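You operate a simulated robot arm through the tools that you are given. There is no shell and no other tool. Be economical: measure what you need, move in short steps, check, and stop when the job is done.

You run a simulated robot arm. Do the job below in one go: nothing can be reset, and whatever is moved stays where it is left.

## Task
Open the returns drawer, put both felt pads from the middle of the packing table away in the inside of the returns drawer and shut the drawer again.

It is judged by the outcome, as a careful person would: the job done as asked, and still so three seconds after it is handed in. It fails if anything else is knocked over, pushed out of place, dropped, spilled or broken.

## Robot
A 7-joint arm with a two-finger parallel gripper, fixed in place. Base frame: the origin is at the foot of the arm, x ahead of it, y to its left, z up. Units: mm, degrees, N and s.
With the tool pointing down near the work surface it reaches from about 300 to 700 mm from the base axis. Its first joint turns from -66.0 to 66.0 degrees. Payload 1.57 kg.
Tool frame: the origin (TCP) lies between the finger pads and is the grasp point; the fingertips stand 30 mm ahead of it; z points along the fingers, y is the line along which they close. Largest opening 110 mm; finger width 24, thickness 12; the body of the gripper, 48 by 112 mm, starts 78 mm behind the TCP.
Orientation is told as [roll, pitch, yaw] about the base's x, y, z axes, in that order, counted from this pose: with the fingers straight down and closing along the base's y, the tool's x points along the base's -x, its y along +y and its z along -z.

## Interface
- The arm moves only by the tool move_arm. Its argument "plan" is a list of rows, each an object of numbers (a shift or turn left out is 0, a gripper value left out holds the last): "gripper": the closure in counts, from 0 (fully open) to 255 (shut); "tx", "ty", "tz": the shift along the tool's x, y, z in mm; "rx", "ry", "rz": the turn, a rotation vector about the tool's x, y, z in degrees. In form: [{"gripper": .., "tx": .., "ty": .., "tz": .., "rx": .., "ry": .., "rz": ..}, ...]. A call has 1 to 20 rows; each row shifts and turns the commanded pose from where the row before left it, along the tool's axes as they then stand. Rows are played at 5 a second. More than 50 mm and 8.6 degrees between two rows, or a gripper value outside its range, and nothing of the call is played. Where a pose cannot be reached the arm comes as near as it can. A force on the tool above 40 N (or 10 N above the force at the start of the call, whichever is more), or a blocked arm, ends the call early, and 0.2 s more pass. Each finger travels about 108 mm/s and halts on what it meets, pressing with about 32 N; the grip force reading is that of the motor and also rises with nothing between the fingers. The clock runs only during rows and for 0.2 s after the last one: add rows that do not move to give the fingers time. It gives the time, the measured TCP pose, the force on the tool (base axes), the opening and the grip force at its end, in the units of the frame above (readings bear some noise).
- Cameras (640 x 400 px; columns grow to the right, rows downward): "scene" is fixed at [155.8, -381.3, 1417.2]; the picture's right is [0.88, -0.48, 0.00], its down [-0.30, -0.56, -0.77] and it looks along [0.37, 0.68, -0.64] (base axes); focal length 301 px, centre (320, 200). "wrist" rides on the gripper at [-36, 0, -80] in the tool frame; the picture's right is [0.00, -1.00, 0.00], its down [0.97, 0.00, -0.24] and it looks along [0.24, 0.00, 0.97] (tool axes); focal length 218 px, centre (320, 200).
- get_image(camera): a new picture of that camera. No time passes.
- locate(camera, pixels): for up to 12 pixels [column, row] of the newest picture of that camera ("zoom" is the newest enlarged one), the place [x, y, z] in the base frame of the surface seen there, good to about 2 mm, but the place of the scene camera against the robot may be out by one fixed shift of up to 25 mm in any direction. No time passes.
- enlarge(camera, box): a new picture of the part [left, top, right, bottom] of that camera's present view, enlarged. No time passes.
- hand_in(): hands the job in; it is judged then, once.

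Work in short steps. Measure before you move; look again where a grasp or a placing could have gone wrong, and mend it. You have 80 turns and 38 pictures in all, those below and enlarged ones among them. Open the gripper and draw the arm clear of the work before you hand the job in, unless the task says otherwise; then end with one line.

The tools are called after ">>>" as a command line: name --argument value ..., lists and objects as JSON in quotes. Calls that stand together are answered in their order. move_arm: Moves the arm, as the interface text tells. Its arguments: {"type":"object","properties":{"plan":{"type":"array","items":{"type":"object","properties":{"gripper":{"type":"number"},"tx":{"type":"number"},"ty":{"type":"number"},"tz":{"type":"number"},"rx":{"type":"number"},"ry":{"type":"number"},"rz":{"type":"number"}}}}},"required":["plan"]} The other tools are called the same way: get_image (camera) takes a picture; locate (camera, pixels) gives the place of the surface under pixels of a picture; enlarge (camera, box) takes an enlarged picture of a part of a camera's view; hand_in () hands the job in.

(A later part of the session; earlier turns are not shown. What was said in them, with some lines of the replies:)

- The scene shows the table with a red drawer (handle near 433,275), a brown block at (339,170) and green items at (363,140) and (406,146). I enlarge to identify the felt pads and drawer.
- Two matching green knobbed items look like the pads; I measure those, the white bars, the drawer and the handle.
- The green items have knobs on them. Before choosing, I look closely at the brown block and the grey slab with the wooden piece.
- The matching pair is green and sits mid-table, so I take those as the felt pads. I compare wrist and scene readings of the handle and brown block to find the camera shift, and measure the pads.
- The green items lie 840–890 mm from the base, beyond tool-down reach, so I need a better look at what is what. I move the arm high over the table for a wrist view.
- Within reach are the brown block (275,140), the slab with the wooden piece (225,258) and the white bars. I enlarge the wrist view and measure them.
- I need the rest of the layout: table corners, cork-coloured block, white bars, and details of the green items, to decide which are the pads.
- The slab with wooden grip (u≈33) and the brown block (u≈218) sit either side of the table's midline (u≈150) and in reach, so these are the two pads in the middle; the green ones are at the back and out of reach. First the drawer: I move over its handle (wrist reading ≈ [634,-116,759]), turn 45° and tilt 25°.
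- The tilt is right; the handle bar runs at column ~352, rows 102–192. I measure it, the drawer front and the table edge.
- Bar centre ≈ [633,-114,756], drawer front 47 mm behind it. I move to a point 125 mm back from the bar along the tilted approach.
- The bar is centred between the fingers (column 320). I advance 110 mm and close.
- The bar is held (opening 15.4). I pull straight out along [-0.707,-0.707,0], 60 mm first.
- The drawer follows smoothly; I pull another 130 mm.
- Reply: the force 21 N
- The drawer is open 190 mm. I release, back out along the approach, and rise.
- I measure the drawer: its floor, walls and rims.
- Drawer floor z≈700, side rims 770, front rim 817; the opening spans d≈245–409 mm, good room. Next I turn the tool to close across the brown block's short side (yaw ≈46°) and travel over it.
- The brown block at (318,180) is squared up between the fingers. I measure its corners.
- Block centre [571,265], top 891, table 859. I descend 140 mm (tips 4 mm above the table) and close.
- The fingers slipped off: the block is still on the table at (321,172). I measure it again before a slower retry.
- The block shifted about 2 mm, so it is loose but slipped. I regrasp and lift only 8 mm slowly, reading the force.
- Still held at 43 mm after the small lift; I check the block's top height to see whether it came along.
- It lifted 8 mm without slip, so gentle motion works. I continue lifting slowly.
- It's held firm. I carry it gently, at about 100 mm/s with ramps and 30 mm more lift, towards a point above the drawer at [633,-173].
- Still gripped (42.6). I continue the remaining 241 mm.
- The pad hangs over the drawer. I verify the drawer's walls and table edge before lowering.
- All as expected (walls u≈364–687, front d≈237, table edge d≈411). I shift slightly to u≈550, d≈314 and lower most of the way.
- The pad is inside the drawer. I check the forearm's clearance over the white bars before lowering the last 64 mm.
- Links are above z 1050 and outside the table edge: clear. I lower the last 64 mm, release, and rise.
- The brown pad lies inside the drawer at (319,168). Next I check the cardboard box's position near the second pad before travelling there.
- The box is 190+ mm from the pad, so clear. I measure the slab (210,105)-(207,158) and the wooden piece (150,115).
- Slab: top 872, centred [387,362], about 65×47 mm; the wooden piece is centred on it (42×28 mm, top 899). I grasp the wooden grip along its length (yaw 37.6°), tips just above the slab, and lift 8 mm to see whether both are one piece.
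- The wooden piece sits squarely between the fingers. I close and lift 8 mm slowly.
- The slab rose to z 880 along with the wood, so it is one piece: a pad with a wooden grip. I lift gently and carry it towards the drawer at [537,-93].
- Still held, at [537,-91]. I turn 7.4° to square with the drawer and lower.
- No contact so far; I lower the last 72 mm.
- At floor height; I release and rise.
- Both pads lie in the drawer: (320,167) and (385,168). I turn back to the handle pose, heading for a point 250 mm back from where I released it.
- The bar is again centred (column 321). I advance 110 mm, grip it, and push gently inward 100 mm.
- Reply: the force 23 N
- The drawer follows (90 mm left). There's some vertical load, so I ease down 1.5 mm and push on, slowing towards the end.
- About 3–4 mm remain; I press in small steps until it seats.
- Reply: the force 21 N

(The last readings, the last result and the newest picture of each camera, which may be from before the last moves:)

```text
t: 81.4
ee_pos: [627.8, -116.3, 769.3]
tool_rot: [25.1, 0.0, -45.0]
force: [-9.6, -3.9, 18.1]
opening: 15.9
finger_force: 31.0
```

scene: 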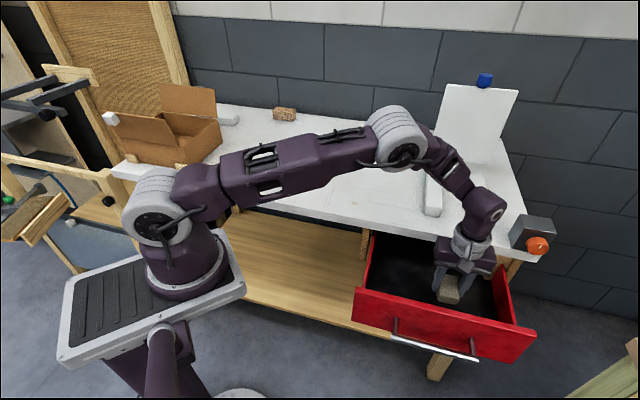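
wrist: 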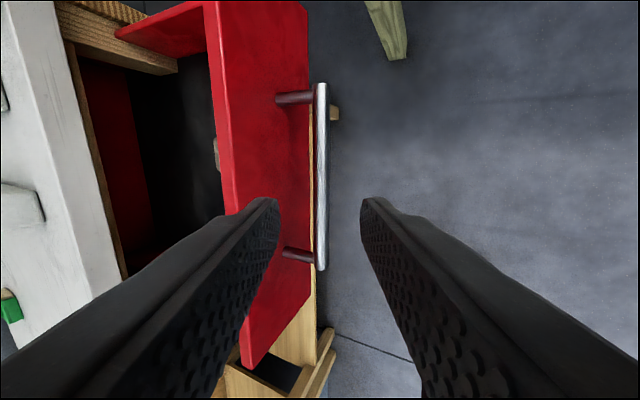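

A push-back force appeared at d≈362 (start was 360), so it is seated. I release, back away and rise clear.

>>> move_arm --plan '[{"gripper": 165}, {}, {}, {"tz": -20}, {"tz": -35}, {"tz": -40}, {"tz": -40}, {"tz": -40}, {"tz": -40}, {"tz": -40}, {}]'

>>> get_image --camera "wrist"

>>> get_image --camera "scene"

```text
t: 83.8
ee_pos: [552.2, -192.0, 1000.6]
tool_rot: [25.1, 0.0, -45.1]
force: [0.2, 0.1, 0.6]
opening: 38.6
finger_force: 0.0
```

```text
3 pictures are left
```

wrist: 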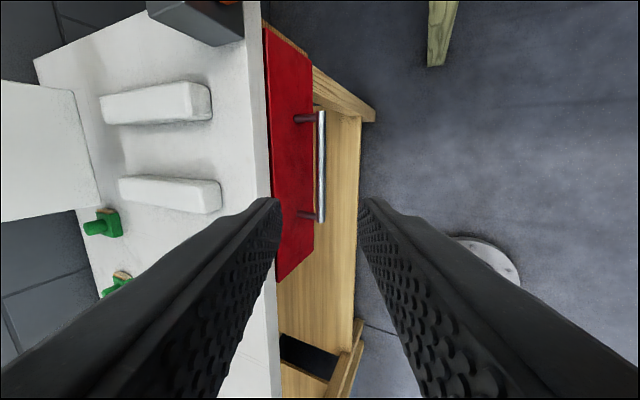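

```text
2 pictures are left
```

scene: 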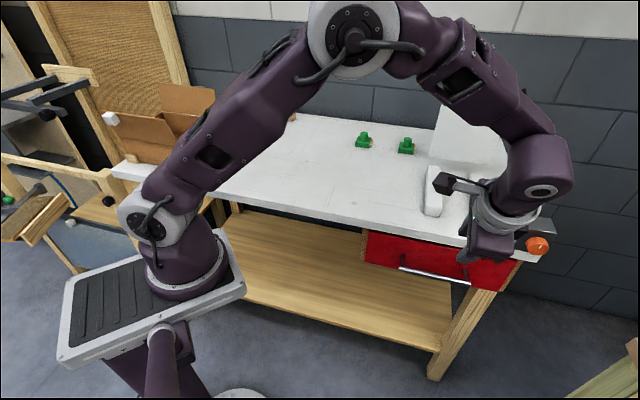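

The table is otherwise undisturbed. I verify the drawer front is back to its original place (front d≈414.5, bar ≈[633,-114]).

>>> locate --camera "wrist" --pixels '[[322, 130], [322, 165], [322, 200], [290, 165], [300, 165], [268, 60], [278, 270]]'

```text
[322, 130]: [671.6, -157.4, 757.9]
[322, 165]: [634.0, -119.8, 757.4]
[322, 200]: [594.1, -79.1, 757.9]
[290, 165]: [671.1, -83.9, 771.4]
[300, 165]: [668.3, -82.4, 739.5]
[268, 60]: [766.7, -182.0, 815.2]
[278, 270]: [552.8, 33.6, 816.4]
```

The front is at d≈414–415, as before opening: shut. I open the gripper fully and draw the arm further clear.

>>> move_arm --plan '[{"tz": -40, "gripper": 0}, {"tz": -40}, {"rx": 8.3}, {"rx": 8.3}, {"rx": 8.4}, {}]'

>>> get_image --camera "scene"

```text
t: 85.2
ee_pos: [529.7, -215.2, 1073.7]
tool_rot: [0.0, 0.0, -45.1]
force: [-0.1, 0.0, -0.5]
opening: 110.3
finger_force: 0.0
```

```text
1 pictures are left
```

scene: 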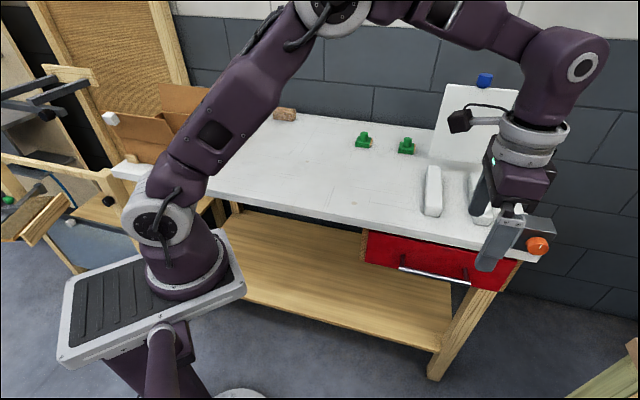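

The drawer is shut, the other objects look untouched and the arm is clear with the gripper open, so I hand in.

>>> hand_in

```text
The job is handed in.
```

I put two pads from the middle of the table in the returns drawer, the brown block and the grey slab with the wooden grip, and shut the drawer. Nothing was labelled: I took these two as the felt pads because they were in the middle and in reach, while the matching green pair lay at the back, out of reach.
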